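You operate a simulated robot arm through the tools that you are given. There is no shell and no other tool. Be economical: measure what you need, move in short steps, check, and stop when the job is done.

Carry out the task below with a simulated robot arm. There is one attempt and no reset: what you move stays moved.

TASK
Wind the length on the white card onto the cable winder.
Fine: press the winder zero button once before any winding, free the winder brake lever, crank till the display shows the length, and set the brake again. Where these are worked on the way, their far stop is far enough and under half their travel is too little: winder brake lever.
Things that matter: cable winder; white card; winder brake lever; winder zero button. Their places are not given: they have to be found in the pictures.

Only the result counts: the job must be done as asked and must still hold three seconds after the hand-in. Knocking over, shifting, dropping, spilling or breaking anything else fails it.

THE ROBOT
A 6-joint arm with a fingered hand, fixed in place. Base frame: the origin is at the foot of the arm, x ahead of it, y to its left, z up. Lengths are in mm, angles in degrees, forces in N, time in s.
With the tool pointing down near the work surface it reaches from about 180 to 900 mm from the base axis. Its first joint turns from -166.0 to 166.0 degrees. Payload 5 kg.
The tool frame sits at the grasp point between the pads (the TCP): z along the fingers, y along the line on which they close. The tips reach 37 mm beyond it. Largest opening 124 mm; the body of the gripper starts 43 mm behind the TCP. The gripper is a hand of 3 fingers: y runs from the thumb to the fingers, the wrist lies at [-21, -125, -215] in the tool frame.
Orientation is that of the tool frame in the base frame, as [roll, pitch, yaw] about the fixed x, y, z axes, in that order (R = Rz(yaw) Ry(pitch) Rx(roll)). With the fingers straight down and the wrist toward the robot, the tool's x, y and z point along [0, 1, 0], [1, 0, 0] and [0, 0, -1] of the base frame.

THE INTERFACE
- The arm moves only by the tool jog_arm. Its argument "moves" is a list of rows, each a list of 2 entries, a list of its own where there are three numbers: the shift along the base's x, y, z in mm, then the turn, a rotation vector about the base's x, y, z in degrees. In form: [[[dx, dy, dz], [wx, wy, wz]], ...]. A call has 1 to 8 rows; each row is the pose to reach, as a shift and turn from the pose commanded when the call began. A row lasts 0.2 s, in which the tool goes at most 50 mm and 8.6 degrees; a call with a longer step from one row to the next is refused whole. Where a pose cannot be reached the arm comes as near as it can. A force on the tool above 90 N (or 10 N above the force at the start of the call, whichever is more), or a blocked arm, ends the call early, and 0.2 s more pass. In this call time passes only in rows, and 0.2 s behind the last. The reply holds the time, the measured pose of the TCP, the force on the tool along the base axes, the opening and the grip force, in the units named above and with some noise, with the torque about the TCP (base axes, N m) and any sound that the robot's microphone picked up.
- Cameras (640 x 400 px; columns grow to the right, rows downward): "scene" is fixed at [402.7, 501.7, 1433.9]; the picture's right is [-0.63, -0.78, 0.00], its down [-0.65, 0.52, -0.55] and it looks along [0.43, -0.35, -0.83] (base axes); focal length 214 px, centre (320, 200). "wrist" rides on the gripper at [72, -104, -154] in the tool frame; the picture's right is [-0.83, 0.26, -0.49], its down [-0.51, -0.72, 0.47] and it looks along [-0.23, 0.64, 0.73] (tool axes); focal length 243 px, centre (320, 200).
- grab_frame(camera): a new picture of that camera. No time passes.
- set_fingers(index, middle, thumb_bend, thumb_turn): sets how far each is bent, from 0 (flat) to 1 (curled in); at 0.3 the hand is open as for a grip, at 0.7 the pads meet at the TCP. One left out holds its place. A second passes; each finger stops where it meets its share of the squeeze, and holds until it gets a number again. It is the only way to open and close the hand. It gives what a move gives, with no picture; readings hold the bend of each and the force on the fingers (four entries, about 0 where the hand has none), thumb and palm. thumb_turn goes from beside the hand (0) to across from the fingers (1), as for a grip.
- point_at(camera, pixels): for up to 12 pixels [column, row] of the newest picture of that camera ("zoom" is the newest enlarged one), the place [x, y, z] in the base frame of the surface seen there, good to about 3 mm. No time passes.
- inspect(camera, box): a new picture of the part [left, top, right, bottom] of that camera's present view, enlarged. No time passes.
- finish_job(): hands the job in; it is judged then, once.

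Work in short steps. Measure before you move; look again where a grasp or a placing could have gone wrong, and mend it. You have 80 turns and 38 pictures in all, those below and enlarged ones among them. Open the gripper and draw the arm clear of the work before you hand the job in, unless the task says otherwise; then end with one line.

The tools are called after "Call:" by a JSON object that holds its "api" and its "payload". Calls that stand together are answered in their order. jog_arm: Moves the arm, as the interface text tells. Its arguments: {"type":"object","properties":{"moves":{"type":"array"}},"required":["moves"]} The other tools are called the same way: set_fingers (index, middle, thumb_bend, thumb_turn) moves the fingers one by one; grab_frame (camera) takes a picture; point_at (camera, pixels) gives the place of the surface under pixels of a picture; inspect (camera, box) takes an enlarged picture of a part of a camera's view; finish_job () hands the job in.

At the start:

```text
clock: 0.0
position: [738.9, 88.3, 1173.8]
tcp_rot: [180.0, 0.0, 90.1]
force: [-0.4, -0.1, 1.0]
wrist_torque: [0.01, 0.0, -0.02]
grip_width: 123.6
gripper_force: 0.1
shape: jaw
bend: [0.3, 0.3, 0.3, 0.98]
finger forces: [0.0, 0.0, 0.0, 0.0, 0.1, 0.1]
```

scene: 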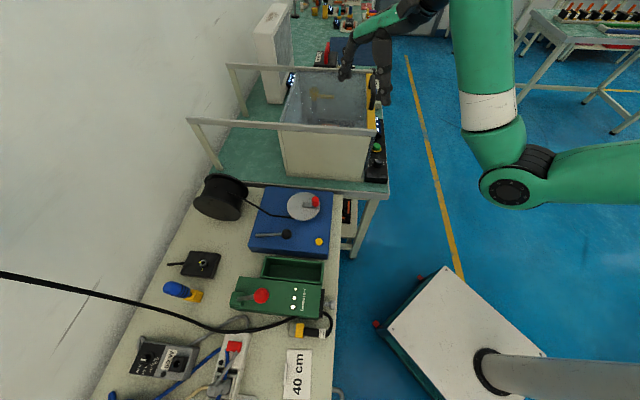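
wrist: 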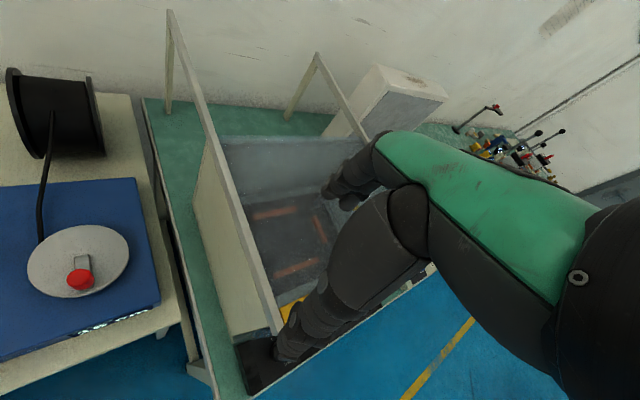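

The scene shows a blue winder box near (290,220), with a disc and red knob at (315,201), a lever at (285,234) and a yellow button at (318,241). The card at (297,373) reads "40 cm". I'll enlarge both.

Call:
{"api": "inspect", "payload": {"camera": "scene", "box": [240, 180, 350, 265]}}

Call:
{"api": "point_at", "payload": {"camera": "scene", "pixels": [[315, 201], [303, 206], [288, 206], [286, 234], [260, 235], [318, 241], [300, 225], [268, 195], [330, 195], [326, 254], [250, 248], [297, 373]]}}

Call:
{"api": "inspect", "payload": {"camera": "scene", "box": [260, 340, 340, 400]}}

```text
4.71 times, centred on (295, 222) of scene
```

zoom: 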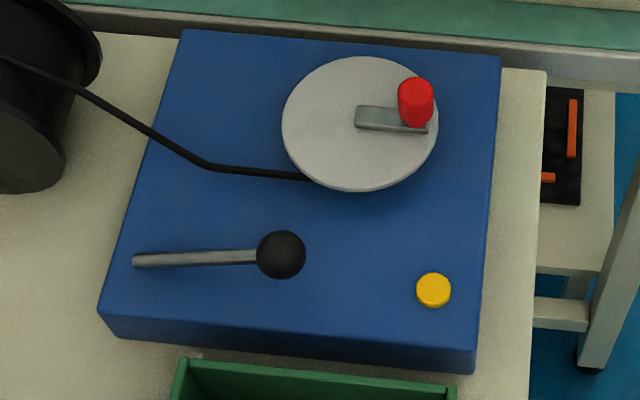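

```text
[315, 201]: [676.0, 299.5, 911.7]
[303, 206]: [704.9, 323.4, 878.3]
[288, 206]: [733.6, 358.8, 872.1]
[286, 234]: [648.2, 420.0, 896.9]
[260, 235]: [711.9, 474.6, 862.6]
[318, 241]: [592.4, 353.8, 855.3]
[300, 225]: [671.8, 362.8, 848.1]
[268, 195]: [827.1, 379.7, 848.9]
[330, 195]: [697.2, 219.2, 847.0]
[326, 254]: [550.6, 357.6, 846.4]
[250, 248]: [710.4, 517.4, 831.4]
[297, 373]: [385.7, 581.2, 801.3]
```

```text
6.67 times, centred on (300, 370) of scene
```

zoom: 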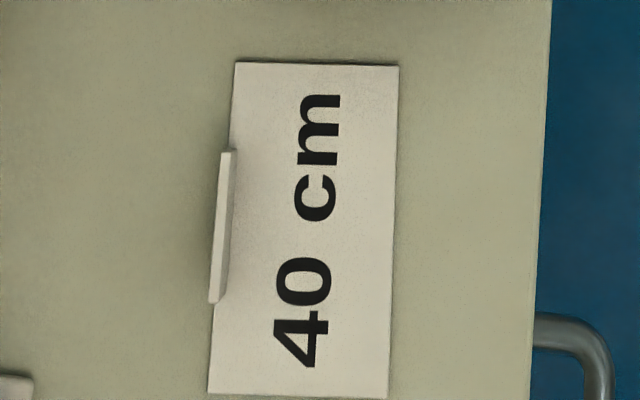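

Next I need the display, which seems to be on the face toward the robot, and a better look at the lever.

Call:
{"api": "inspect", "payload": {"camera": "wrist", "box": [0, 160, 220, 370]}}

Call:
{"api": "point_at", "payload": {"camera": "wrist", "pixels": [[81, 279], [84, 260], [85, 240], [78, 260], [30, 270], [128, 255], [75, 228], [140, 185], [155, 300], [115, 320], [60, 345]]}}

```text
1.90 times, centred on (110, 265) of wrist
```

zoom: 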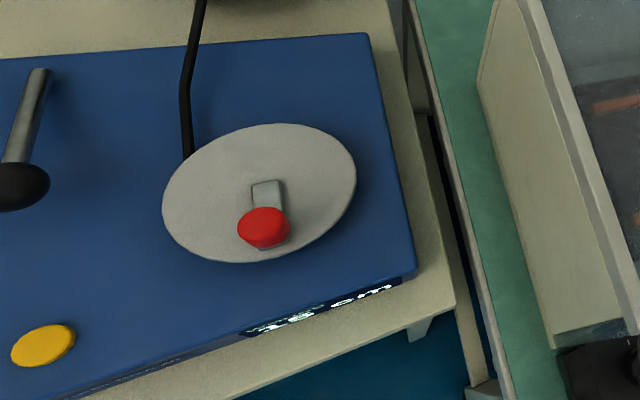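

```text
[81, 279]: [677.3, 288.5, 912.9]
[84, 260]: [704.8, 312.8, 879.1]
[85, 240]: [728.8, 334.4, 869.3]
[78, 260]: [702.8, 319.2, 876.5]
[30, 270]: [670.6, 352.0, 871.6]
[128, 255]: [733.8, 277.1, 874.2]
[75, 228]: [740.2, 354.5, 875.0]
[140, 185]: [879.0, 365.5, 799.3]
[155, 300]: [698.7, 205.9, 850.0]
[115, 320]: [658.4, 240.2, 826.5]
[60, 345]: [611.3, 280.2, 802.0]
```

The display is on the face toward the robot, near (658,240,826). The disc centre is about (705,320), the crank knob (677,292,913), the zero button (592,354,855) and the lever knob (648,420,897). I'll close the hand as a poker and move above the button.

Call:
{"api": "set_fingers", "payload": {"index": 0.7, "middle": 0.7, "thumb_bend": 0.7, "thumb_turn": 1}}

Call:
{"api": "jog_arm", "payload": {"moves": [[[-20, 38, -20], [0, 0, 0]], [[-40, 76, -40], [0, 0, 0]], [[-60, 114, -60], [0, 0, 0]], [[-80, 152, -80], [0, 0, 0]], [[-100, 190, -100], [0, 0, 0]], [[-120, 228, -120], [0, 0, 0]], [[-147, 266, -130], [0, 0, 0]]]}}

Call:
{"api": "grab_frame", "payload": {"camera": "wrist"}}

Call:
{"api": "grab_frame", "payload": {"camera": "scene"}}

```text
clock: 1.0
position: [739.3, 88.7, 1173.5]
tcp_rot: [180.0, 0.0, 90.0]
force: [0.3, 0.1, 0.1]
wrist_torque: [0.02, 0.03, 0.0]
grip_width: 7.8
gripper_force: 0.0
shape: fingers
bend: [0.7, 0.7, 0.7, 1.0]
finger forces: [0.1, 0.1, 0.0, 0.1, 0.0, 0.1]
```

```text
clock: 2.6
position: [591.5, 355.9, 1044.3]
tcp_rot: [-180.0, 0.0, 90.0]
force: [0.6, -0.9, 0.3]
wrist_torque: [0.02, 0.01, 0.05]
grip_width: 7.6
gripper_force: 0.1
shape: fingers
bend: [0.7, 0.7, 0.7, 1.0]
finger forces: [0.0, 0.1, 0.0, 0.0, 0.1, 0.0]
```

```text
32 pictures are left
```

wrist: 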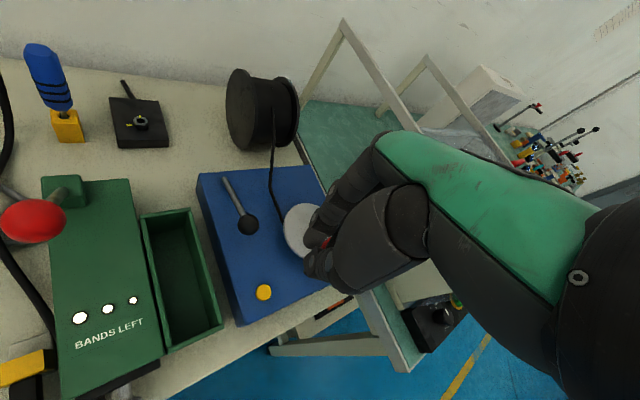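

```text
31 pictures are left
```

scene: 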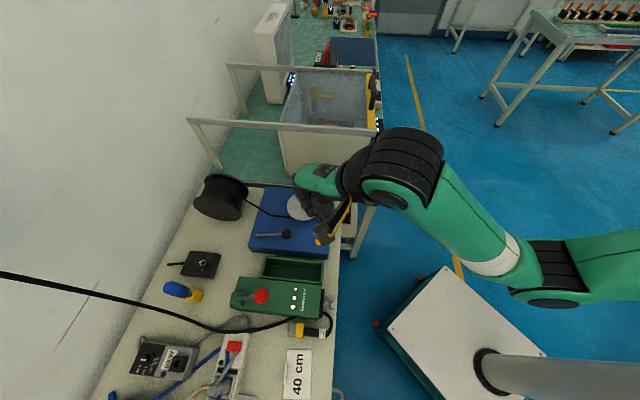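

The closed fingertips show at about (312,268) in the wrist view, and the button at (264,292). I'll measure both.

Call:
{"api": "point_at", "payload": {"camera": "wrist", "pixels": [[310, 272], [318, 274], [325, 276], [322, 250], [264, 292], [247, 224], [225, 180], [240, 212]]}}

Call:
{"api": "inspect", "payload": {"camera": "wrist", "box": [190, 150, 350, 330]}}

```text
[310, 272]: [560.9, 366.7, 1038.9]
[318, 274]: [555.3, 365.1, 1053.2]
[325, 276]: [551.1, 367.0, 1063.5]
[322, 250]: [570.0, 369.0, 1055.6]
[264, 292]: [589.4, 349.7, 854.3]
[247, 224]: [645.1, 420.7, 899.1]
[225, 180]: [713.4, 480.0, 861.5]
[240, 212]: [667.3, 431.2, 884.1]
```

```text
2.22 times, centred on (270, 240) of wrist
```

zoom: 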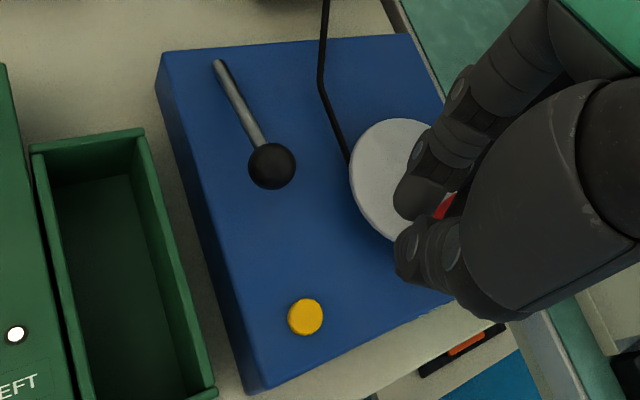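

I also need the index tip, so I'll measure along both digits.

Call:
{"api": "point_at", "payload": {"camera": "zoom", "pixels": [[410, 205], [400, 195], [425, 210], [402, 270], [400, 240], [420, 225], [440, 140], [450, 245], [430, 280]]}}

```text
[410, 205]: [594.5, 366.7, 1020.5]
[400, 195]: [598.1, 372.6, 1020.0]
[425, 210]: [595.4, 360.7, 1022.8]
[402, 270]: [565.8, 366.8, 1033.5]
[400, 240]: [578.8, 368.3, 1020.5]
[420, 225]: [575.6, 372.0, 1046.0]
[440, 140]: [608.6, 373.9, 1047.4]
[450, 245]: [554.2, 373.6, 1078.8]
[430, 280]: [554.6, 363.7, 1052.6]
```

The index tip is near TCP+(5,10,-35). To press with one finger, I'll curl the middle finger in and leave the index a bit straighter.

Call:
{"api": "set_fingers", "payload": {"index": 0.5, "middle": 1.0, "thumb_bend": 0.7}}

Call:
{"api": "inspect", "payload": {"camera": "wrist", "box": [190, 150, 350, 330]}}

Call:
{"api": "point_at", "payload": {"camera": "zoom", "pixels": [[400, 160], [405, 165], [410, 170], [415, 150], [400, 140], [395, 150], [420, 120], [385, 140]]}}

```text
clock: 3.6
position: [591.3, 356.4, 1045.1]
tcp_rot: [-180.0, 0.1, 90.1]
force: [0.0, -0.1, 0.3]
wrist_torque: [-0.03, -0.04, -0.02]
grip_width: 37.4
gripper_force: 0.0
shape: fingers
bend: [0.5, 1.0, 0.7, 1.0]
finger forces: [0.0, 0.0, 0.1, 0.0, 0.0, 0.0]
```

```text
2.22 times, centred on (270, 240) of wrist
```

zoom: 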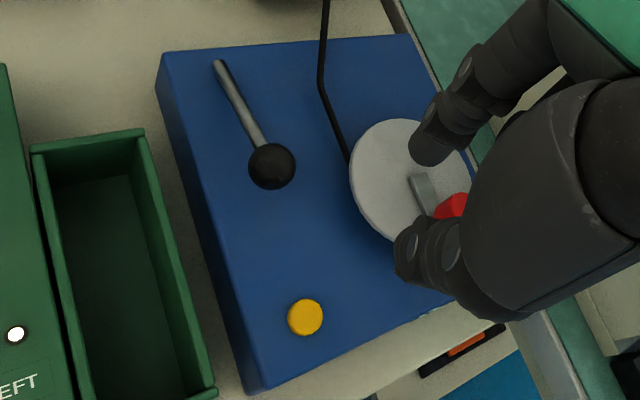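

```text
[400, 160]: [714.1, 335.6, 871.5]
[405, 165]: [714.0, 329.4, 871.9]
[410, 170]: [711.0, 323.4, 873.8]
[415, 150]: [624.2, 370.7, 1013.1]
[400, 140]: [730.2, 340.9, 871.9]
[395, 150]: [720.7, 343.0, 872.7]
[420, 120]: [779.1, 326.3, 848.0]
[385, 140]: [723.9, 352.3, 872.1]
```

The index tip is at about TCP+(36,10,-41). I'll put it over the button at (590,351) and come down to about 12 mm above it.

Call:
{"api": "jog_arm", "payload": {"moves": [[[-38, -15, -20], [0, 0, 0]], [[-38, -15, -60], [0, 0, 0]], [[-38, -15, -100], [0, 0, 0]], [[-38, -15, -125], [0, 0, 0]], [[-38, -15, -135], [0, 0, 0]]]}}

Call:
{"api": "inspect", "payload": {"camera": "wrist", "box": [240, 120, 400, 300]}}

```text
clock: 4.8
position: [555.2, 338.5, 907.1]
tcp_rot: [179.9, 0.0, 90.0]
force: [-0.4, 0.0, -0.4]
wrist_torque: [-0.04, 0.01, 0.03]
grip_width: 37.3
gripper_force: 0.1
shape: fingers
bend: [0.5, 1.0, 0.7, 1.0]
finger forces: [0.0, 0.0, 0.0, 0.1, 0.0, 0.0]
```

```text
2.22 times, centred on (320, 210) of wrist
```

zoom: 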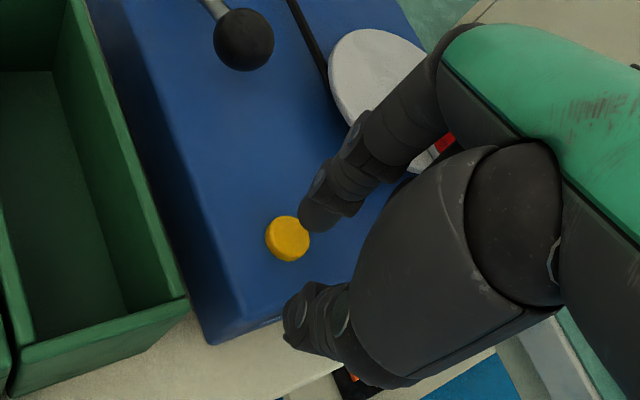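

The finger is close to the button, and I'll measure its exact offset.

Call:
{"api": "point_at", "payload": {"camera": "zoom", "pixels": [[315, 222], [308, 212], [325, 225], [330, 215], [288, 240], [280, 228], [282, 255], [296, 252], [272, 240]]}}

```text
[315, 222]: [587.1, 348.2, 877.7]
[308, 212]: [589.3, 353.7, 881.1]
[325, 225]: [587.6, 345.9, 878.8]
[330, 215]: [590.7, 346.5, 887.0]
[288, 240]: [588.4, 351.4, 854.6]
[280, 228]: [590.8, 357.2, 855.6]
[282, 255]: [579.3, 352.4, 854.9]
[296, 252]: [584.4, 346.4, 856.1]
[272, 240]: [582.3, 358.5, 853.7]
```

The button centre is about (588,351) and the finger centre about (593,347). I'll shift by (-5,+4) and descend in small steps until I feel contact.

Call:
{"api": "jog_arm", "payload": {"moves": [[[-5, 4, 0], [0, 0, 0]], [[-5, 4, -3], [0, 0, 0]], [[-5, 4, -6], [0, 0, 0]], [[-5, 4, -9], [0, 0, 0]], [[-5, 4, -11], [0, 0, 0]]]}}

```text
clock: 6.0
position: [548.9, 343.4, 896.7]
tcp_rot: [180.0, 0.1, 90.0]
force: [-0.5, 0.9, 0.6]
wrist_torque: [0.03, 0.0, 0.01]
grip_width: 36.9
gripper_force: 0.7
shape: fingers
bend: [0.5, 1.0, 0.7, 1.0]
finger forces: [0.9, 0.0, 0.1, 0.1, 0.0, 0.0]
```

The index reads 0.9 N, so contact has begun. I'll press on a few mm.

Call:
{"api": "jog_arm", "payload": {"moves": [[[0, 0, -1.5], [0, 0, 0]], [[0, 0, -3], [0, 0, 0]], [[0, 0, -4.5], [0, 0, 0]]]}}

```text
clock: 6.8
position: [548.8, 344.6, 892.7]
tcp_rot: [179.9, -0.1, 89.9]
force: [-1.1, -0.7, 7.1]
wrist_torque: [0.07, -0.28, -0.03]
grip_width: 37.2
gripper_force: 3.5
shape: fingers
bend: [0.5, 1.0, 0.7, 1.0]
finger forces: [6.5, 0.0, 0.0, 0.0, 0.0, 0.0]
heard: click
```

I heard a click at 7 N, so the button is pressed. I'll lift straight off and take a look.

Call:
{"api": "jog_arm", "payload": {"moves": [[[0, 0, 20], [0, 0, 0]], [[0, 0, 60], [0, 0, 0]], [[-20, 0, 90], [0, 0, 0]]]}}

Call:
{"api": "grab_frame", "payload": {"camera": "wrist"}}

```text
clock: 7.6
position: [527.7, 344.3, 981.5]
tcp_rot: [-179.9, 0.1, 90.0]
force: [0.7, 0.1, -0.3]
wrist_torque: [-0.03, 0.02, -0.03]
grip_width: 37.5
gripper_force: 0.0
shape: fingers
bend: [0.5, 1.0, 0.7, 1.0]
finger forces: [0.0, 0.0, 0.1, 0.0, 0.0, 0.0]
```

```text
27 pictures are left
```

wrist: 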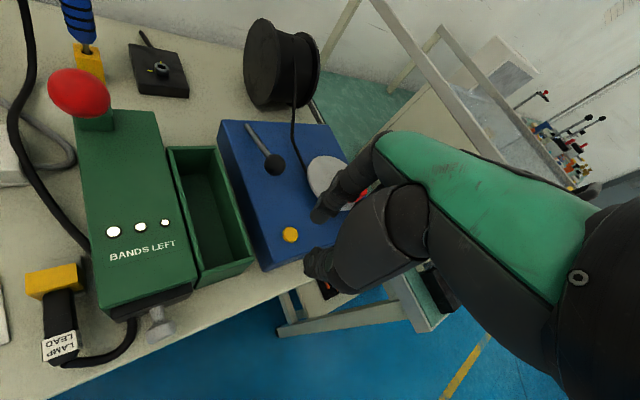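

Before gripping the lever knob (centre ≈ (652,418,887)) I'll check where the cable and surroundings are.

Call:
{"api": "point_at", "payload": {"camera": "scene", "pixels": [[271, 214], [280, 217], [288, 218], [262, 211], [256, 206], [286, 233], [280, 235], [270, 235], [257, 235], [254, 235]]}}

Call:
{"api": "set_fingers", "payload": {"index": 0.5, "middle": 0.5, "thumb_bend": 0.5}}

Call:
{"api": "jog_arm", "payload": {"moves": [[[40, 25, 0], [0, 0, 0]], [[80, 50, 0], [0, 0, 0]], [[122, 66, 0], [0, 0, 0]], [[122, 66, -20], [0, 0, 0]]]}}

Call:
{"api": "inspect", "payload": {"camera": "wrist", "box": [200, 140, 400, 300]}}

```text
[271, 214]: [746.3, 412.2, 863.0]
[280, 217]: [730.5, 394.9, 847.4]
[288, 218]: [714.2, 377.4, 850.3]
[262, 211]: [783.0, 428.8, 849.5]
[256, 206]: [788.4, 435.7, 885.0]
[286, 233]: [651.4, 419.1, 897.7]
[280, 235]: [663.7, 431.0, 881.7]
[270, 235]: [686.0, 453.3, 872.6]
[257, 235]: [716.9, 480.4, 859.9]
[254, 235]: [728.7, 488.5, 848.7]
```

```text
clock: 8.6
position: [529.2, 344.8, 980.3]
tcp_rot: [-179.8, 0.0, 89.9]
force: [0.1, -0.3, -0.4]
wrist_torque: [-0.01, 0.0, 0.0]
grip_width: 67.1
gripper_force: 0.1
shape: fingers
bend: [0.5, 0.5, 0.5, 1.0]
finger forces: [0.1, 0.0, 0.0, 0.1, 0.0, 0.0]
```

```text
clock: 9.6
position: [650.4, 411.0, 961.1]
tcp_rot: [-180.0, 0.0, 90.0]
force: [-0.1, -0.4, 0.0]
wrist_torque: [0.0, 0.0, 0.0]
grip_width: 67.6
gripper_force: 0.1
shape: fingers
bend: [0.5, 0.5, 0.5, 1.0]
finger forces: [0.0, 0.0, 0.0, 0.0, 0.0, 0.1]
```

```text
2.50 times, centred on (300, 220) of wrist
```

zoom: 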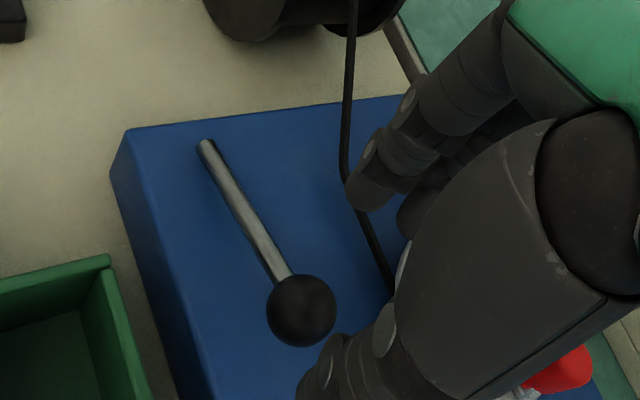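

The knob sits between thumb and fingers along x. I'll lower to TCP z≈898, with a y correction of +7.

Call:
{"api": "jog_arm", "payload": {"moves": [[[2, 7, -20], [0, 0, 0]], [[2, 7, -40], [0, 0, 0]], [[2, 7, -55], [0, 0, 0]], [[2, 7, -63], [0, 0, 0]]]}}

Call:
{"api": "inspect", "payload": {"camera": "wrist", "box": [200, 140, 400, 300]}}

```text
clock: 10.6
position: [652.8, 416.4, 899.1]
tcp_rot: [-180.0, 0.0, 90.0]
force: [0.6, -0.3, -0.5]
wrist_torque: [0.01, 0.03, -0.02]
grip_width: 67.3
gripper_force: 0.0
shape: fingers
bend: [0.5, 0.5, 0.5, 1.0]
finger forces: [0.0, 0.0, 0.0, 0.1, 0.1, 0.0]
```

```text
2.50 times, centred on (300, 220) of wrist
```

zoom: 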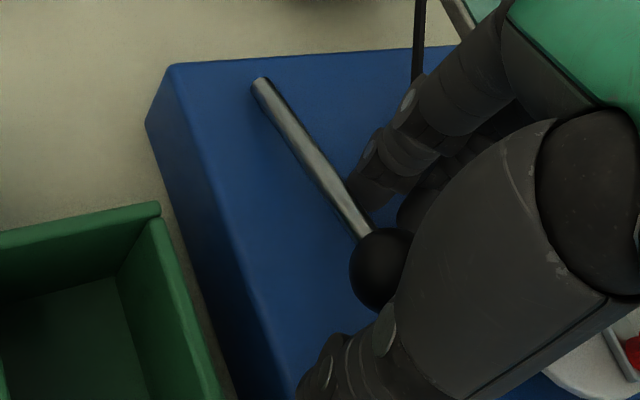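

The knob is between the digits, so I'll close on it.

Call:
{"api": "set_fingers", "payload": {"index": 0.68, "middle": 0.68, "thumb_bend": 0.68}}

```text
clock: 11.6
position: [654.6, 417.1, 898.9]
tcp_rot: [-180.0, 0.0, 90.1]
force: [4.9, -4.0, -2.6]
wrist_torque: [-0.12, -0.1, -0.25]
grip_width: 30.0
gripper_force: 7.4
shape: fingers
bend: [0.61, 0.68, 0.65, 1.0]
finger forces: [9.6, 0.1, 0.0, 0.1, 5.1, 0.1]
```

It is gripped at 30 mm. I'll test compliance with small moves, up first.

Call:
{"api": "jog_arm", "payload": {"moves": [[[0, 0, 3], [0, 0, 0]], [[0, 0, 6], [0, 0, 0]]]}}

Call:
{"api": "jog_arm", "payload": {"moves": [[[0, 0, -3], [0, 0, 0]], [[0, 0, -6], [0, 0, 0]]]}}

Call:
{"api": "jog_arm", "payload": {"moves": [[[3, -3, 0], [0, 0, 0]], [[6, -6, 0], [0, 0, 0]]]}}

```text
clock: 12.2
position: [652.8, 417.3, 906.5]
tcp_rot: [-179.9, 0.0, 90.0]
force: [6.9, -1.4, -3.6]
wrist_torque: [-0.12, -0.04, -0.26]
grip_width: 29.1
gripper_force: 6.8
shape: fingers
bend: [0.6, 0.68, 0.66, 1.0]
finger forces: [9.9, 0.0, 0.0, 0.0, 3.2, 0.0]
```

```text
clock: 12.8
position: [652.7, 416.3, 899.9]
tcp_rot: [180.0, -0.1, 89.9]
force: [3.1, -4.8, -0.1]
wrist_torque: [-0.09, -0.13, -0.21]
grip_width: 29.0
gripper_force: 7.3
shape: fingers
bend: [0.6, 0.68, 0.65, 1.0]
finger forces: [9.4, 0.0, 0.1, 0.1, 5.5, 0.1]
```

```text
clock: 13.4
position: [658.5, 411.9, 898.9]
tcp_rot: [-179.9, 0.1, 90.2]
force: [-10.1, 5.4, 0.2]
wrist_torque: [0.06, 0.21, -0.11]
grip_width: 25.3
gripper_force: 6.3
shape: fingers
bend: [0.66, 0.68, 0.63, 1.0]
finger forces: [1.7, 0.0, 0.0, 0.0, 11.3, 0.1]
```

Moving toward (+x,-y) is resisted with about 11 N. I'll go back and try the opposite direction.

Call:
{"api": "jog_arm", "payload": {"moves": [[[-3, 3, 0], [0, 0, 0]], [[-6, 6, 0], [0, 0, 0]], [[-9, 9, 0], [0, 0, 0]], [[-12, 12, 0], [0, 0, 0]]]}}

Call:
{"api": "inspect", "payload": {"camera": "scene", "box": [240, 180, 350, 265]}}

```text
clock: 14.4
position: [647.6, 418.4, 901.0]
tcp_rot: [179.9, 0.3, 89.7]
force: [12.4, -37.0, 3.8]
wrist_torque: [-0.69, -0.37, -0.95]
grip_width: 26.8
gripper_force: 17.7
shape: fingers
bend: [0.59, 0.67, 0.67, 1.0]
finger forces: [32.4, 1.5, 0.0, 0.1, 0.9, 0.0]
```

```text
4.71 times, centred on (295, 222) of scene
```

zoom: 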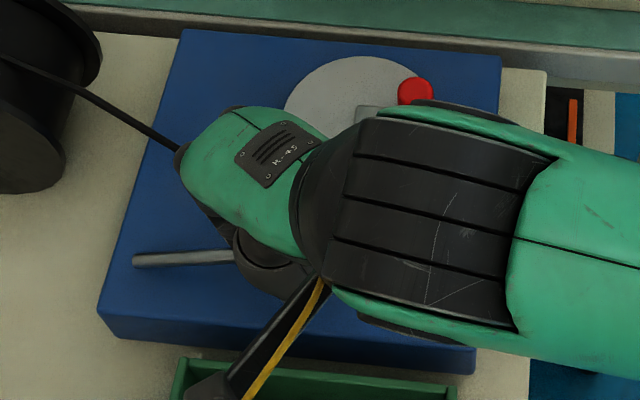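

That direction is stiff at 37 N. I'll recentre, then try a longer pull the other way.

Call:
{"api": "jog_arm", "payload": {"moves": [[[3, -3, 0], [0, 0, 0]], [[6, -6, 0], [0, 0, 0]], [[9, -9, 0], [0, 0, 0]], [[12, -12, 0], [0, 0, 0]], [[15, -15, 0], [0, 0, 0]]]}}

Call:
{"api": "inspect", "payload": {"camera": "wrist", "box": [200, 140, 400, 300]}}

```text
clock: 15.6
position: [659.0, 410.6, 900.7]
tcp_rot: [180.0, -0.3, 90.2]
force: [-14.6, 10.0, -0.2]
wrist_torque: [0.13, 0.19, -0.18]
grip_width: 25.5
gripper_force: 7.1
shape: fingers
bend: [0.68, 0.68, 0.62, 0.99]
finger forces: [0.3, 0.0, 0.1, 0.1, 14.3, 0.1]
```

```text
2.50 times, centred on (300, 220) of wrist
```

zoom: 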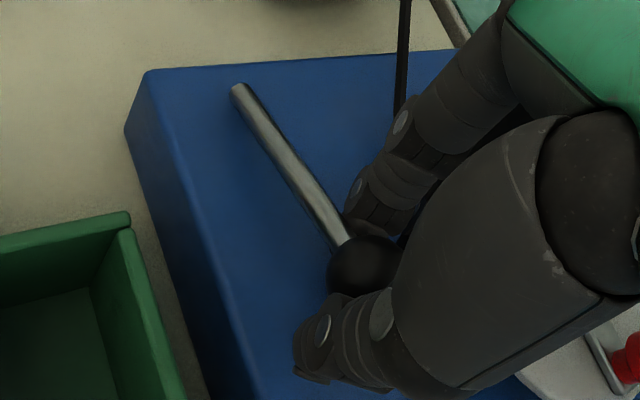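

Still resisted, at 18 N and rising softly (finger compliance). I'll push slightly further in the same direction to see whether it breaks loose.

Call:
{"api": "jog_arm", "payload": {"moves": [[[3, -3, 0], [0, 0, 0]], [[6, -6, 0], [0, 0, 0]], [[9, -9, 0], [0, 0, 0]]]}}

```text
clock: 16.4
position: [671.0, 396.3, 900.3]
tcp_rot: [180.0, 0.1, 90.1]
force: [-12.1, -4.0, 2.2]
wrist_torque: [0.0, 0.14, 0.22]
grip_width: 24.8
gripper_force: 4.9
shape: fingers
bend: [0.68, 0.68, 0.63, 1.0]
finger forces: [0.0, 0.0, 0.0, 0.1, 10.2, 0.1]
```

The position moved on about 18 mm while the force fell, so I'll check whether the lever moved or the grip slipped.

Call:
{"api": "inspect", "payload": {"camera": "wrist", "box": [200, 140, 400, 300]}}

Call:
{"api": "point_at", "payload": {"camera": "zoom", "pixels": [[340, 260], [320, 230], [280, 160], [240, 90], [225, 80]]}}

```text
2.50 times, centred on (300, 220) of wrist
```

zoom: 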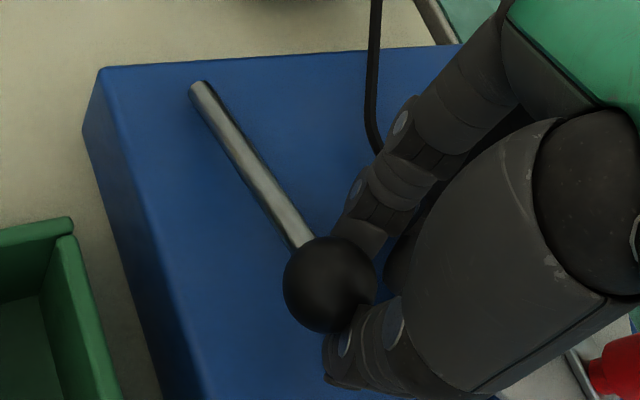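

```text
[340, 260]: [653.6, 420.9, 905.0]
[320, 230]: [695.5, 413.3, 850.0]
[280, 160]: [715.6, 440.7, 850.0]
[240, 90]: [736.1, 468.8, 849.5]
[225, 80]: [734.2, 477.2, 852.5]
```

The hand slipped past; the knob is still at (653,420). I'll lift clear, reopen and regrip with the thumb–index line (about TCP y+10) centred on the knob, so I can pull upward.

Call:
{"api": "jog_arm", "payload": {"moves": [[[3, -3, 0], [0, 0, 0]], [[3, -3, 30], [0, 0, 0]], [[3, -3, 60], [0, 0, 0]]]}}

Call:
{"api": "set_fingers", "payload": {"index": 0.5, "middle": 0.5, "thumb_bend": 0.5}}

Call:
{"api": "inspect", "payload": {"camera": "scene", "box": [240, 180, 350, 265]}}

```text
clock: 17.2
position: [675.5, 397.2, 959.1]
tcp_rot: [-180.0, -0.1, 89.9]
force: [0.4, -0.1, 0.5]
wrist_torque: [0.01, 0.0, -0.01]
grip_width: 13.7
gripper_force: 0.2
shape: fingers
bend: [0.68, 0.68, 0.68, 1.0]
finger forces: [0.0, 0.1, 0.1, 0.1, 0.0, 0.0]
```

```text
clock: 18.2
position: [675.6, 396.4, 959.2]
tcp_rot: [-180.0, 0.0, 90.0]
force: [-0.2, 0.6, -0.5]
wrist_torque: [0.01, 0.0, -0.01]
grip_width: 66.9
gripper_force: 0.0
shape: fingers
bend: [0.5, 0.5, 0.5, 1.0]
finger forces: [0.0, 0.0, 0.1, 0.0, 0.0, 0.1]
```

```text
4.71 times, centred on (295, 222) of scene
```

zoom: 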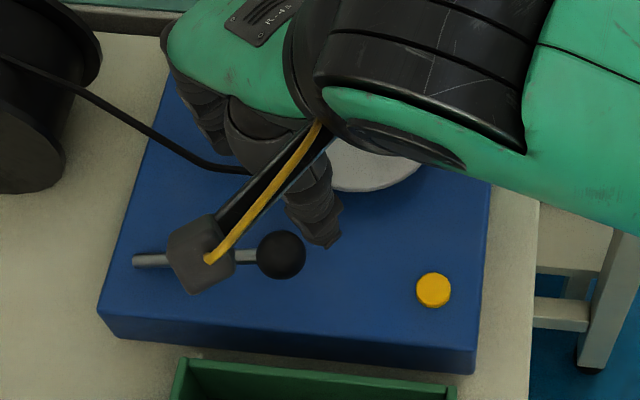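

The lever is unmoved, with its knob still at zoom (281,255). I'll regrip centred and lower, then pull up.

Call:
{"api": "jog_arm", "payload": {"moves": [[[-12, 7, 0], [0, 0, 0]], [[-23, 14, 0], [0, 0, 0]], [[-23, 14, -30], [0, 0, 0]], [[-23, 14, -55], [0, 0, 0]], [[-23, 14, -64], [0, 0, 0]]]}}

Call:
{"api": "set_fingers", "payload": {"index": 0.8, "middle": 0.75, "thumb_bend": 0.8}}

Call:
{"api": "jog_arm", "payload": {"moves": [[[0, 0, 3], [0, 0, 0]], [[0, 0, 6], [0, 0, 0]]]}}

```text
clock: 19.4
position: [653.4, 409.3, 893.1]
tcp_rot: [180.0, 0.1, 90.0]
force: [0.2, -0.2, -0.7]
wrist_torque: [0.01, 0.04, -0.04]
grip_width: 67.1
gripper_force: 0.0
shape: fingers
bend: [0.5, 0.5, 0.5, 1.0]
finger forces: [0.1, 0.0, 0.0, 0.1, 0.0, 0.0]
```

```text
clock: 20.4
position: [651.5, 409.5, 893.9]
tcp_rot: [-180.0, 0.0, 90.0]
force: [-9.1, -2.7, -0.1]
wrist_torque: [0.01, 0.06, -0.05]
grip_width: 2.3
gripper_force: 16.4
shape: fingers
bend: [0.77, 0.75, 0.74, 1.0]
finger forces: [13.6, 0.0, 0.1, 0.0, 19.1, 0.0]
```

```text
clock: 21.0
position: [652.0, 409.7, 900.9]
tcp_rot: [-180.0, 0.0, 90.0]
force: [-0.4, 2.2, -1.3]
wrist_torque: [-0.01, -0.04, 0.03]
grip_width: 0.4
gripper_force: 1.7
shape: fingers
bend: [0.78, 0.75, 0.75, 1.0]
finger forces: [0.4, 0.0, 0.0, 0.1, 2.7, 0.1]
```

The grip width is near zero, so the knob isn't between the pads. I'll look.

Call:
{"api": "inspect", "payload": {"camera": "wrist", "box": [220, 150, 380, 300]}}

Call:
{"api": "point_at", "payload": {"camera": "zoom", "pixels": [[350, 290], [300, 260], [330, 220], [380, 340], [360, 230], [390, 290]]}}

```text
2.67 times, centred on (300, 225) of wrist
```

zoom: 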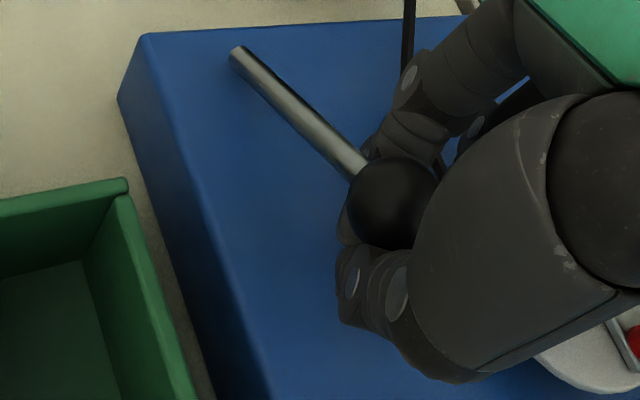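

```text
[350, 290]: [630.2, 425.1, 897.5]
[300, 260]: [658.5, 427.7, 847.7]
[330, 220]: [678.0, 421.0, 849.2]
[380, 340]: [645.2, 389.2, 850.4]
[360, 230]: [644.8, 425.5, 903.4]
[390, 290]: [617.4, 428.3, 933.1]
```

The fingertips have closed underneath the knob, which is ideal for lifting. I'll lift along the arc about the rod's foot.

Call:
{"api": "jog_arm", "payload": {"moves": [[[1, 1, 5], [0, 0, 0]], [[2, 2, 10], [0, 0, 0]], [[4, 4, 16], [0, 0, 0]], [[6, 6, 22], [0, 0, 0]]]}}

Call:
{"api": "inspect", "payload": {"camera": "wrist", "box": [220, 150, 380, 300]}}

```text
clock: 22.0
position: [657.5, 416.2, 923.7]
tcp_rot: [-179.9, 0.1, 90.0]
force: [8.5, 4.1, -8.6]
wrist_torque: [-0.09, 0.19, 0.02]
grip_width: 0.7
gripper_force: 4.2
shape: fingers
bend: [0.79, 0.75, 0.76, 1.0]
finger forces: [8.1, 0.0, 0.0, 0.0, 0.1, 0.0]
```

```text
2.67 times, centred on (300, 225) of wrist
```

zoom: 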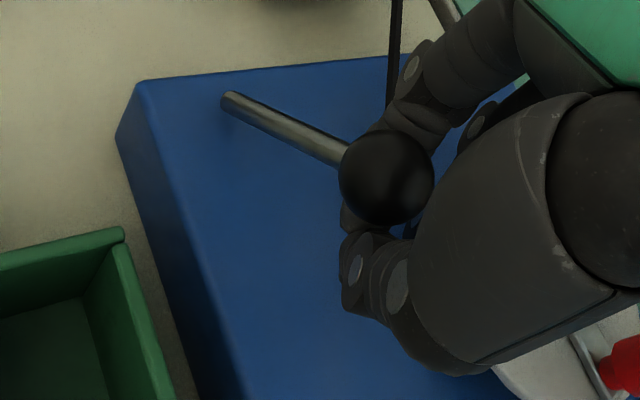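

The lever lifts (hinged, 9 N). I'll follow the arc upward in steps.

Call:
{"api": "jog_arm", "payload": {"moves": [[[5, 5, 9], [0, 0, 0]], [[10, 9, 17], [0, 0, 0]], [[17, 16, 25], [0, 0, 0]], [[25, 23, 33], [0, 0, 0]]]}}

Call:
{"api": "inspect", "payload": {"camera": "wrist", "box": [220, 150, 380, 300]}}

```text
clock: 23.0
position: [675.7, 427.9, 938.4]
tcp_rot: [-178.1, 1.7, 89.6]
force: [-26.8, -59.7, -56.6]
wrist_torque: [-0.99, -0.17, 0.61]
grip_width: 10.1
gripper_force: 57.3
shape: fingers
bend: [0.75, 0.75, 0.69, 1.0]
finger forces: [16.4, 0.0, 0.0, 0.0, 97.7, 0.1]
```

```text
2.67 times, centred on (300, 225) of wrist
```

zoom: 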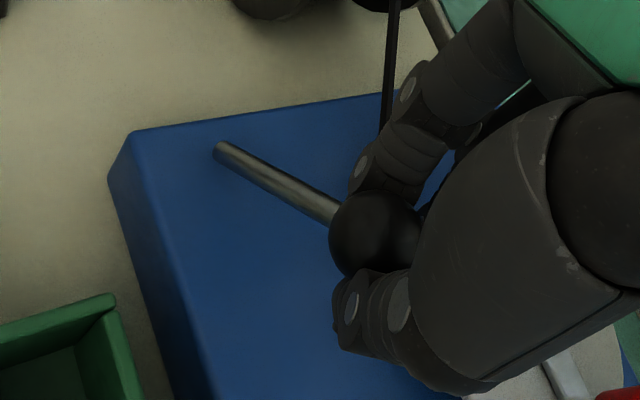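

The force rose to 86 N, perhaps at the far stop. I'll back off a little and measure the lever.

Call:
{"api": "jog_arm", "payload": {"moves": [[[-8, -8, -6], [0, 0, 0]], [[-12, -12, -8], [0, 0, 0]]]}}

Call:
{"api": "inspect", "payload": {"camera": "wrist", "box": [220, 150, 380, 300]}}

Call:
{"api": "point_at", "payload": {"camera": "zoom", "pixels": [[370, 220], [350, 215], [350, 240], [360, 190], [320, 200], [280, 175], [225, 150]]}}

```text
clock: 23.6
position: [666.1, 424.7, 940.4]
tcp_rot: [-179.2, 0.5, 89.9]
force: [2.2, -14.4, -47.1]
wrist_torque: [-0.64, 0.32, -0.09]
grip_width: 13.3
gripper_force: 27.8
shape: fingers
bend: [0.74, 0.75, 0.71, 1.0]
finger forces: [26.4, 0.1, 0.0, 0.0, 27.9, 0.1]
```

```text
2.67 times, centred on (300, 225) of wrist
```

zoom: 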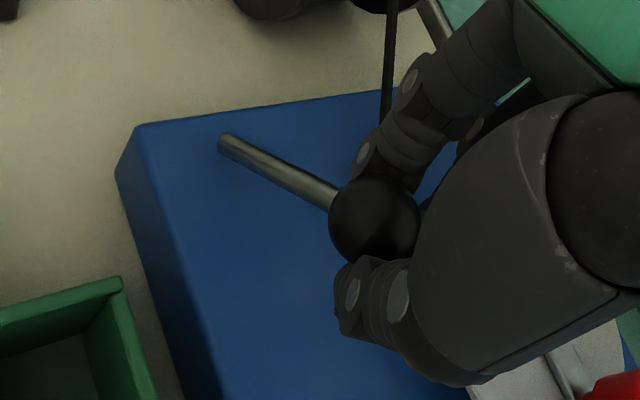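

```text
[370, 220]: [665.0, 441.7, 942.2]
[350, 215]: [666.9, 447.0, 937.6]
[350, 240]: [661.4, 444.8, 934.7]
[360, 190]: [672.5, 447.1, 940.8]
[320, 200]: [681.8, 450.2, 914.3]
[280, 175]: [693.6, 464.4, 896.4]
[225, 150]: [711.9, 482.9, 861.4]
```

The ball centre is around (670,437,928) and the rod elevation about 50°, up from 21°. It resists with 47 N, so this is likely the stop. I'll relax downward and release to see whether it stays.

Call:
{"api": "jog_arm", "payload": {"moves": [[[0, 0, -4], [0, 0, 0]], [[0, 0, -7], [0, 0, 0]]]}}

Call:
{"api": "set_fingers", "payload": {"index": 0.45, "middle": 0.45, "thumb_bend": 0.45}}

```text
clock: 24.2
position: [670.2, 423.3, 938.2]
tcp_rot: [-179.6, 0.1, 89.9]
force: [-12.0, -17.8, -24.9]
wrist_torque: [-0.47, 0.35, -0.02]
grip_width: 12.3
gripper_force: 25.9
shape: fingers
bend: [0.74, 0.75, 0.71, 1.0]
finger forces: [19.5, 0.1, 0.1, 0.0, 32.5, 0.0]
```

```text
clock: 25.2
position: [670.2, 426.5, 941.7]
tcp_rot: [-180.0, 0.0, 89.9]
force: [0.5, -0.4, 0.6]
wrist_torque: [0.02, 0.02, 0.01]
grip_width: 82.5
gripper_force: 0.1
shape: fingers
bend: [0.45, 0.45, 0.45, 0.99]
finger forces: [0.1, 0.1, 0.0, 0.0, 0.1, 0.1]
```

It's released. I'll rise straight up and view the lever.

Call:
{"api": "jog_arm", "payload": {"moves": [[[0, 0, 30], [0, 0, 0]], [[0, 0, 65], [0, 0, 0]], [[-20, -40, 75], [0, 0, 0]], [[-30, -80, 80], [0, 0, 0]]]}}

Call:
{"api": "inspect", "payload": {"camera": "wrist", "box": [180, 100, 400, 300]}}

Call:
{"api": "inspect", "payload": {"camera": "scene", "box": [240, 180, 350, 265]}}

```text
clock: 26.2
position: [638.1, 345.3, 1022.1]
tcp_rot: [-180.0, -0.1, 89.9]
force: [0.1, -0.1, 0.1]
wrist_torque: [-0.02, -0.01, 0.0]
grip_width: 82.7
gripper_force: 0.1
shape: fingers
bend: [0.45, 0.45, 0.45, 0.99]
finger forces: [0.0, 0.0, 0.0, 0.0, 0.1, 0.1]
```

```text
2.00 times, centred on (290, 200) of wrist
```

zoom: 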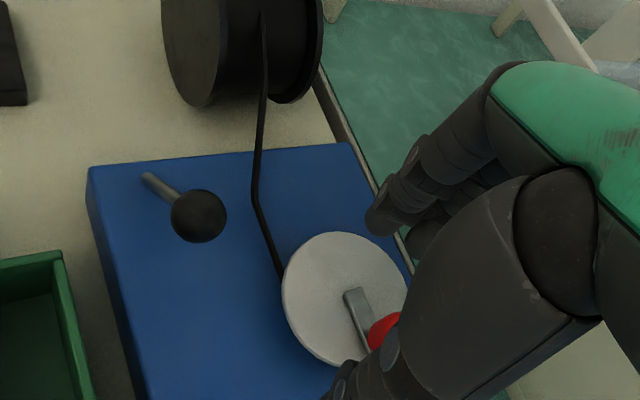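

```text
4.71 times, centred on (295, 222) of scene
```

zoom: 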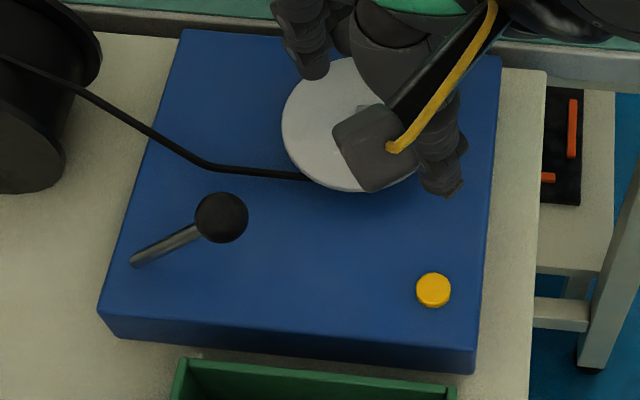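

The lever stays raised. I'll measure it for reference, along with the crank.

Call:
{"api": "point_at", "payload": {"camera": "zoom", "pixels": [[222, 217], [195, 232], [135, 262], [165, 247]]}}

Call:
{"api": "point_at", "payload": {"camera": "wrist", "pixels": [[317, 264], [320, 258], [312, 247], [302, 247], [272, 247], [321, 216], [337, 235], [308, 220]]}}

```text
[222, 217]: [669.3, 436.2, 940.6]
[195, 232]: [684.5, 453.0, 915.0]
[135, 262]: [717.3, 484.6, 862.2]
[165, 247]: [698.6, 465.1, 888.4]
```

```text
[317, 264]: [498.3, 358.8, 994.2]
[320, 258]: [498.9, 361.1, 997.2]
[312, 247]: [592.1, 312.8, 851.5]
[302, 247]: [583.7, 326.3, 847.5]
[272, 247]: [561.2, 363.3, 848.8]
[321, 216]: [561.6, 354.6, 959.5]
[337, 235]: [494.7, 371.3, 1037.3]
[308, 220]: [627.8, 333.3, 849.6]
```

The lever is at about 49° elevation, up from about 21°, and stays. Next is the crank: knob ≈ (677,293), disc centre ≈ (708,321). I'll move above the knob with fingers half open and measure it.

Call:
{"api": "jog_arm", "payload": {"moves": [[[0, 0, 10], [0, 0, 0]], [[-30, 20, 30], [0, 0, 0]]]}}

Call:
{"api": "grab_frame", "payload": {"camera": "wrist"}}

Call:
{"api": "point_at", "payload": {"camera": "scene", "pixels": [[372, 134], [330, 129], [380, 183], [285, 170], [220, 168], [240, 100], [376, 148], [386, 190]]}}

```text
clock: 26.8
position: [607.8, 367.7, 1051.9]
tcp_rot: [-179.9, 0.0, 90.0]
force: [-1.1, -0.8, 0.1]
wrist_torque: [-0.03, 0.04, -0.02]
grip_width: 82.8
gripper_force: 0.1
shape: fingers
bend: [0.45, 0.45, 0.45, 0.99]
finger forces: [0.0, 0.0, 0.0, 0.0, 0.0, 0.1]
```

```text
14 pictures are left
```

wrist: 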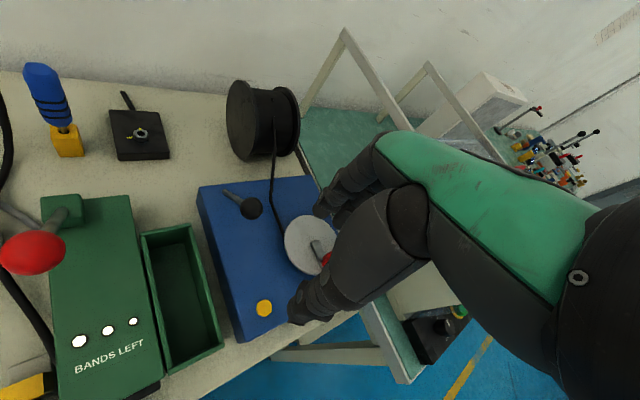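

```text
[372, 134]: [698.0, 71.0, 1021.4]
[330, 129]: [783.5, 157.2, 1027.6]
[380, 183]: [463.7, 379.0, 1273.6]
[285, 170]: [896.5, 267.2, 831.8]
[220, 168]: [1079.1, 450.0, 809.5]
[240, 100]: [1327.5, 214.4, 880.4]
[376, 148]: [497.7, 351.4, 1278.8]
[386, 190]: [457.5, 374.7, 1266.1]
```

I'll measure the disc rim and knob from this frame.

Call:
{"api": "point_at", "payload": {"camera": "wrist", "pixels": [[326, 258], [324, 262], [327, 254], [286, 243], [290, 230], [298, 221], [310, 218], [287, 255], [295, 266], [303, 271], [314, 242], [309, 246]]}}

```text
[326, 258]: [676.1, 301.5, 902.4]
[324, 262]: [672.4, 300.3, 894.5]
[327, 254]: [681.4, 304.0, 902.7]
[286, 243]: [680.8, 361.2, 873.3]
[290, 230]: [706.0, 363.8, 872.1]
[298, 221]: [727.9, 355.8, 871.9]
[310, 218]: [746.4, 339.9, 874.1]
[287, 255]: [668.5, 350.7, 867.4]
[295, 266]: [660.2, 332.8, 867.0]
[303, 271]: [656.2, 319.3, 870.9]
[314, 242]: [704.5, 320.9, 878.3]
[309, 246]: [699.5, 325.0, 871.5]
```

The disc centre fits (704,317), and the knob axis is ≈ (678,295), r ≈ 34. I'll move above the knob and descend to z≈919, keeping the tips just over the disc.

Call:
{"api": "jog_arm", "payload": {"moves": [[[35, -36, 0], [0, 0, 0]], [[70, -73, -10], [0, 0, 0]], [[70, -73, -50], [0, 0, 0]], [[70, -73, -90], [0, 0, 0]], [[70, -73, -120], [0, 0, 0]], [[70, -73, -133], [0, 0, 0]]]}}

Call:
{"api": "set_fingers", "payload": {"index": 0.72, "middle": 0.72, "thumb_bend": 0.72}}

Call:
{"api": "inspect", "payload": {"camera": "wrist", "box": [220, 150, 380, 300]}}

```text
refused: row 1 steps farther than a row can; nothing moved
```

```text
clock: 27.8
position: [607.7, 367.6, 1053.0]
tcp_rot: [180.0, 0.0, 89.9]
force: [0.0, 0.6, 0.5]
wrist_torque: [-0.02, -0.01, 0.0]
grip_width: 2.3
gripper_force: 0.2
shape: fingers
bend: [0.72, 0.72, 0.71, 1.0]
finger forces: [0.1, 0.1, 0.0, 0.0, 0.0, 0.1]
```

```text
2.67 times, centred on (300, 225) of wrist
```

zoom: 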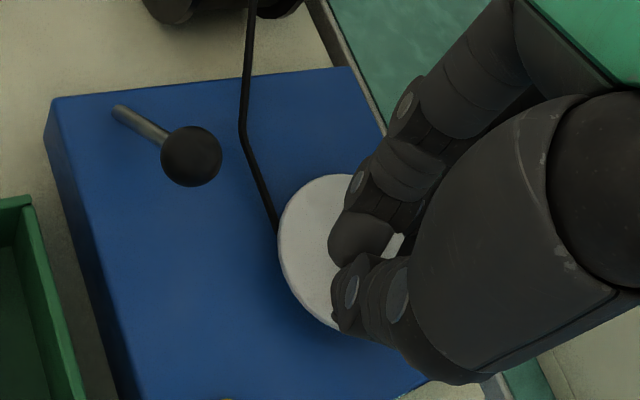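

The first move was refused because its row was too long. I'll reopen, go with shorter steps, then grip.

Call:
{"api": "set_fingers", "payload": {"index": 0.48, "middle": 0.48, "thumb_bend": 0.48}}

Call:
{"api": "jog_arm", "payload": {"moves": [[[25, -25, 0], [0, 0, 0]], [[50, -50, -5], [0, 0, 0]], [[70, -73, -30], [0, 0, 0]], [[70, -73, -65], [0, 0, 0]], [[70, -73, -100], [0, 0, 0]], [[70, -73, -122], [0, 0, 0]], [[70, -73, -133], [0, 0, 0]]]}}

```text
clock: 28.8
position: [607.9, 366.9, 1052.2]
tcp_rot: [-179.9, 0.1, 89.9]
force: [0.4, 0.4, -0.7]
wrist_torque: [0.02, 0.0, 0.01]
grip_width: 73.1
gripper_force: 0.1
shape: fingers
bend: [0.48, 0.48, 0.48, 1.0]
finger forces: [0.1, 0.0, 0.0, 0.0, 0.0, 0.0]
```

```text
clock: 30.4
position: [680.8, 293.2, 919.2]
tcp_rot: [179.9, -0.1, 90.1]
force: [-0.1, -0.2, -0.9]
wrist_torque: [-0.05, 0.01, 0.02]
grip_width: 73.3
gripper_force: 0.0
shape: fingers
bend: [0.48, 0.48, 0.48, 1.0]
finger forces: [0.1, 0.0, 0.0, 0.0, 0.1, 0.1]
```

No contact so far. Closing on the knob.

Call:
{"api": "set_fingers", "payload": {"index": 0.72, "middle": 0.72, "thumb_bend": 0.72}}

Call:
{"api": "inspect", "payload": {"camera": "wrist", "box": [220, 150, 380, 300]}}

```text
clock: 31.4
position: [680.6, 292.4, 920.3]
tcp_rot: [-179.9, -0.1, 90.0]
force: [0.1, 0.6, -6.9]
wrist_torque: [-0.01, 0.02, -0.05]
grip_width: 20.8
gripper_force: 11.2
shape: fingers
bend: [0.71, 0.71, 0.66, 1.0]
finger forces: [7.8, 4.5, 0.1, 0.1, 10.8, 0.0]
```

```text
2.67 times, centred on (300, 225) of wrist
```

zoom: 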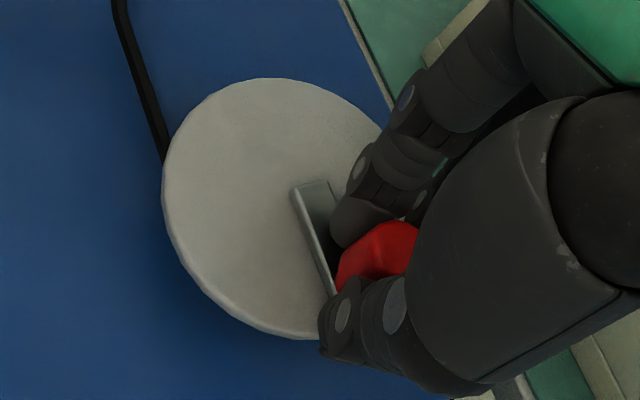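

It's a good three-digit grip on the knob at (680.5,292.5). I'll try 30° counter-clockwise about (704,317).

Call:
{"api": "jog_arm", "payload": {"moves": [[[3.3, -3, 0], [0, 0, 0]], [[7, -5.4, 0], [0, 0, 0]], [[11, -7.3, 0], [0, 0, 0]], [[15.2, -8.8, 0], [0, 0, 0]]]}}

```text
clock: 32.4
position: [693.6, 285.4, 920.2]
tcp_rot: [179.8, -0.1, 90.1]
force: [-22.6, 10.2, 14.0]
wrist_torque: [0.34, 1.04, -0.09]
grip_width: 23.4
gripper_force: 13.8
shape: fingers
bend: [0.72, 0.72, 0.62, 0.99]
finger forces: [1.4, 0.0, 0.1, 0.0, 25.4, 0.0]
```

There is 25 N of drag along the tangent. I'll check whether the crank turned with me.

Call:
{"api": "inspect", "payload": {"camera": "wrist", "box": [220, 150, 380, 300]}}

```text
2.67 times, centred on (300, 225) of wrist
```

zoom: 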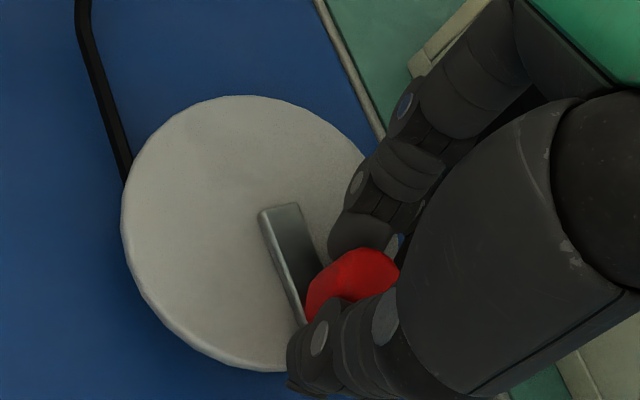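

The crank arm hasn't turned; the knob only shifted in the grip. I'll return and test the clockwise direction gently.

Call:
{"api": "jog_arm", "payload": {"moves": [[[-7, 4, 0], [0, 0, 0]], [[-15, 9, 0], [0, 0, 0]], [[-18, 13, 0], [0, 0, 0]], [[-21, 17, 0], [0, 0, 0]]]}}

```text
clock: 33.4
position: [673.6, 300.7, 919.2]
tcp_rot: [180.0, 0.0, 89.9]
force: [1.8, -5.6, 4.8]
wrist_torque: [-0.15, -0.08, -0.17]
grip_width: 21.2
gripper_force: 16.3
shape: fingers
bend: [0.71, 0.72, 0.66, 1.0]
finger forces: [9.8, 10.6, 0.0, 0.0, 11.8, 0.1]
```

Clockwise moves freely: 5 N, and the point (673.6,300.7) lies on the circle. I'll continue about 40° clockwise.

Call:
{"api": "jog_arm", "payload": {"moves": [[[-2.3, 5.5, 0], [0, 0, 0]], [[-3.7, 11.3, 0], [0, 0, 0]], [[-4, 17.2, 0], [0, 0, 0]], [[-3.3, 23.1, 0], [0, 0, 0]]]}}

Call:
{"api": "inspect", "payload": {"camera": "wrist", "box": [220, 150, 380, 300]}}

```text
clock: 34.4
position: [670.6, 324.6, 918.7]
tcp_rot: [-179.8, 0.1, 90.0]
force: [-5.3, -10.4, -2.6]
wrist_torque: [-0.12, 0.05, -0.38]
grip_width: 18.9
gripper_force: 24.7
shape: fingers
bend: [0.71, 0.72, 0.68, 0.98]
finger forces: [11.3, 21.0, 0.0, 0.0, 15.0, 0.1]
```

```text
2.67 times, centred on (300, 225) of wrist
```

zoom: 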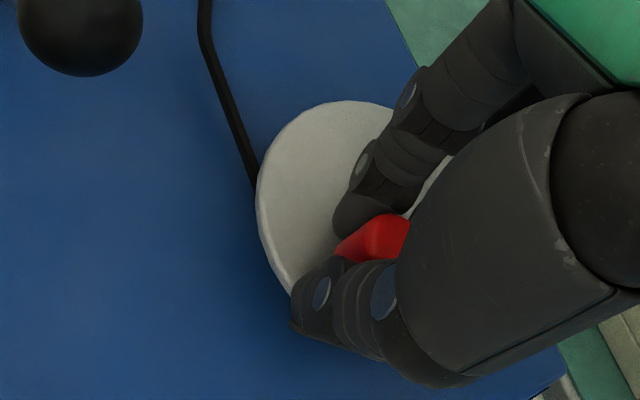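

The crank turned (≈55° clockwise) with the knob still gripped. Now I need to read the display, so I'll release, lift, and move to a low viewpoint in front of it, keeping x < 680 to stay clear of the rail at (698,71,1021).

Call:
{"api": "set_fingers", "payload": {"index": 0.48, "middle": 0.48, "thumb_bend": 0.48}}

Call:
{"api": "jog_arm", "payload": {"moves": [[[0, 0, 35], [0, 0, 0]], [[0, 0, 70], [0, 0, 0]], [[-14, -46, 70], [0, 0, 0]], [[-28, -92, 70], [0, 0, 0]], [[-42, -138, 70], [0, 0, 0]], [[-56, -184, 65], [0, 0, 0]], [[-70, -230, 50], [0, 0, 0]], [[-72, -245, 10], [0, 0, 0]]]}}

Call:
{"api": "inspect", "payload": {"camera": "wrist", "box": [110, 115, 250, 205]}}

```text
clock: 35.4
position: [671.3, 325.6, 920.0]
tcp_rot: [180.0, 0.0, 90.1]
force: [0.4, -0.1, -0.6]
wrist_torque: [-0.02, 0.01, -0.02]
grip_width: 73.0
gripper_force: 0.1
shape: fingers
bend: [0.48, 0.48, 0.48, 1.0]
finger forces: [0.1, 0.1, 0.1, 0.0, 0.1, 0.0]
```

```text
refused: row 7 steps farther than a row can; nothing moved
```

```text
4.44 times, centred on (180, 160) of wrist
```

zoom: 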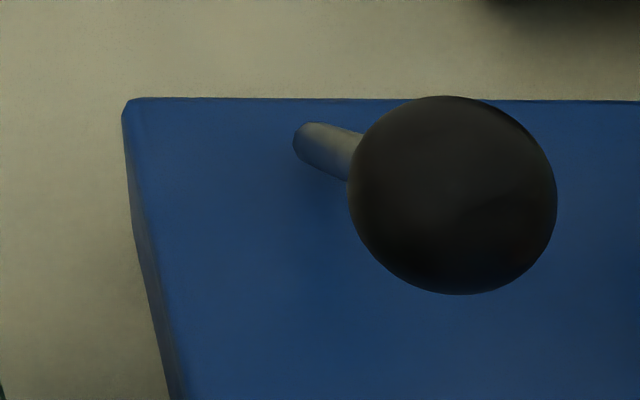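

That move was refused for step size, so I'll repeat it with safe steps, and hold the picture until I've arrived.

Call:
{"api": "jog_arm", "payload": {"moves": [[[0, 0, 35], [0, 0, 0]], [[0, 0, 70], [0, 0, 0]], [[-14, -44, 70], [0, 0, 0]], [[-28, -88, 70], [0, 0, 0]], [[-42, -132, 70], [0, 0, 0]], [[-56, -176, 65], [0, 0, 0]], [[-66, -216, 50], [0, 0, 0]], [[-72, -245, 15], [0, 0, 0]]]}}

```text
clock: 37.2
position: [601.4, 80.8, 931.7]
tcp_rot: [-179.9, 0.0, 89.9]
force: [0.1, 0.3, 0.2]
wrist_torque: [0.01, -0.01, 0.02]
grip_width: 73.4
gripper_force: 0.1
shape: fingers
bend: [0.48, 0.48, 0.48, 1.0]
finger forces: [0.1, 0.0, 0.0, 0.0, 0.1, 0.1]
```

The hand is at the viewpoint, and the display should be near pixel (180,163).

Call:
{"api": "inspect", "payload": {"camera": "wrist", "box": [110, 90, 270, 190]}}

```text
4.00 times, centred on (190, 140) of wrist
```

zoom: 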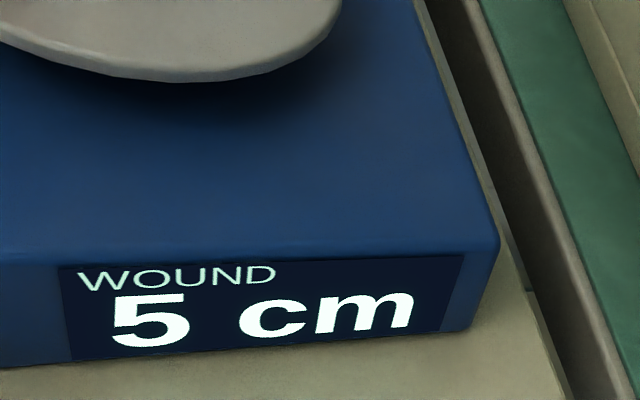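

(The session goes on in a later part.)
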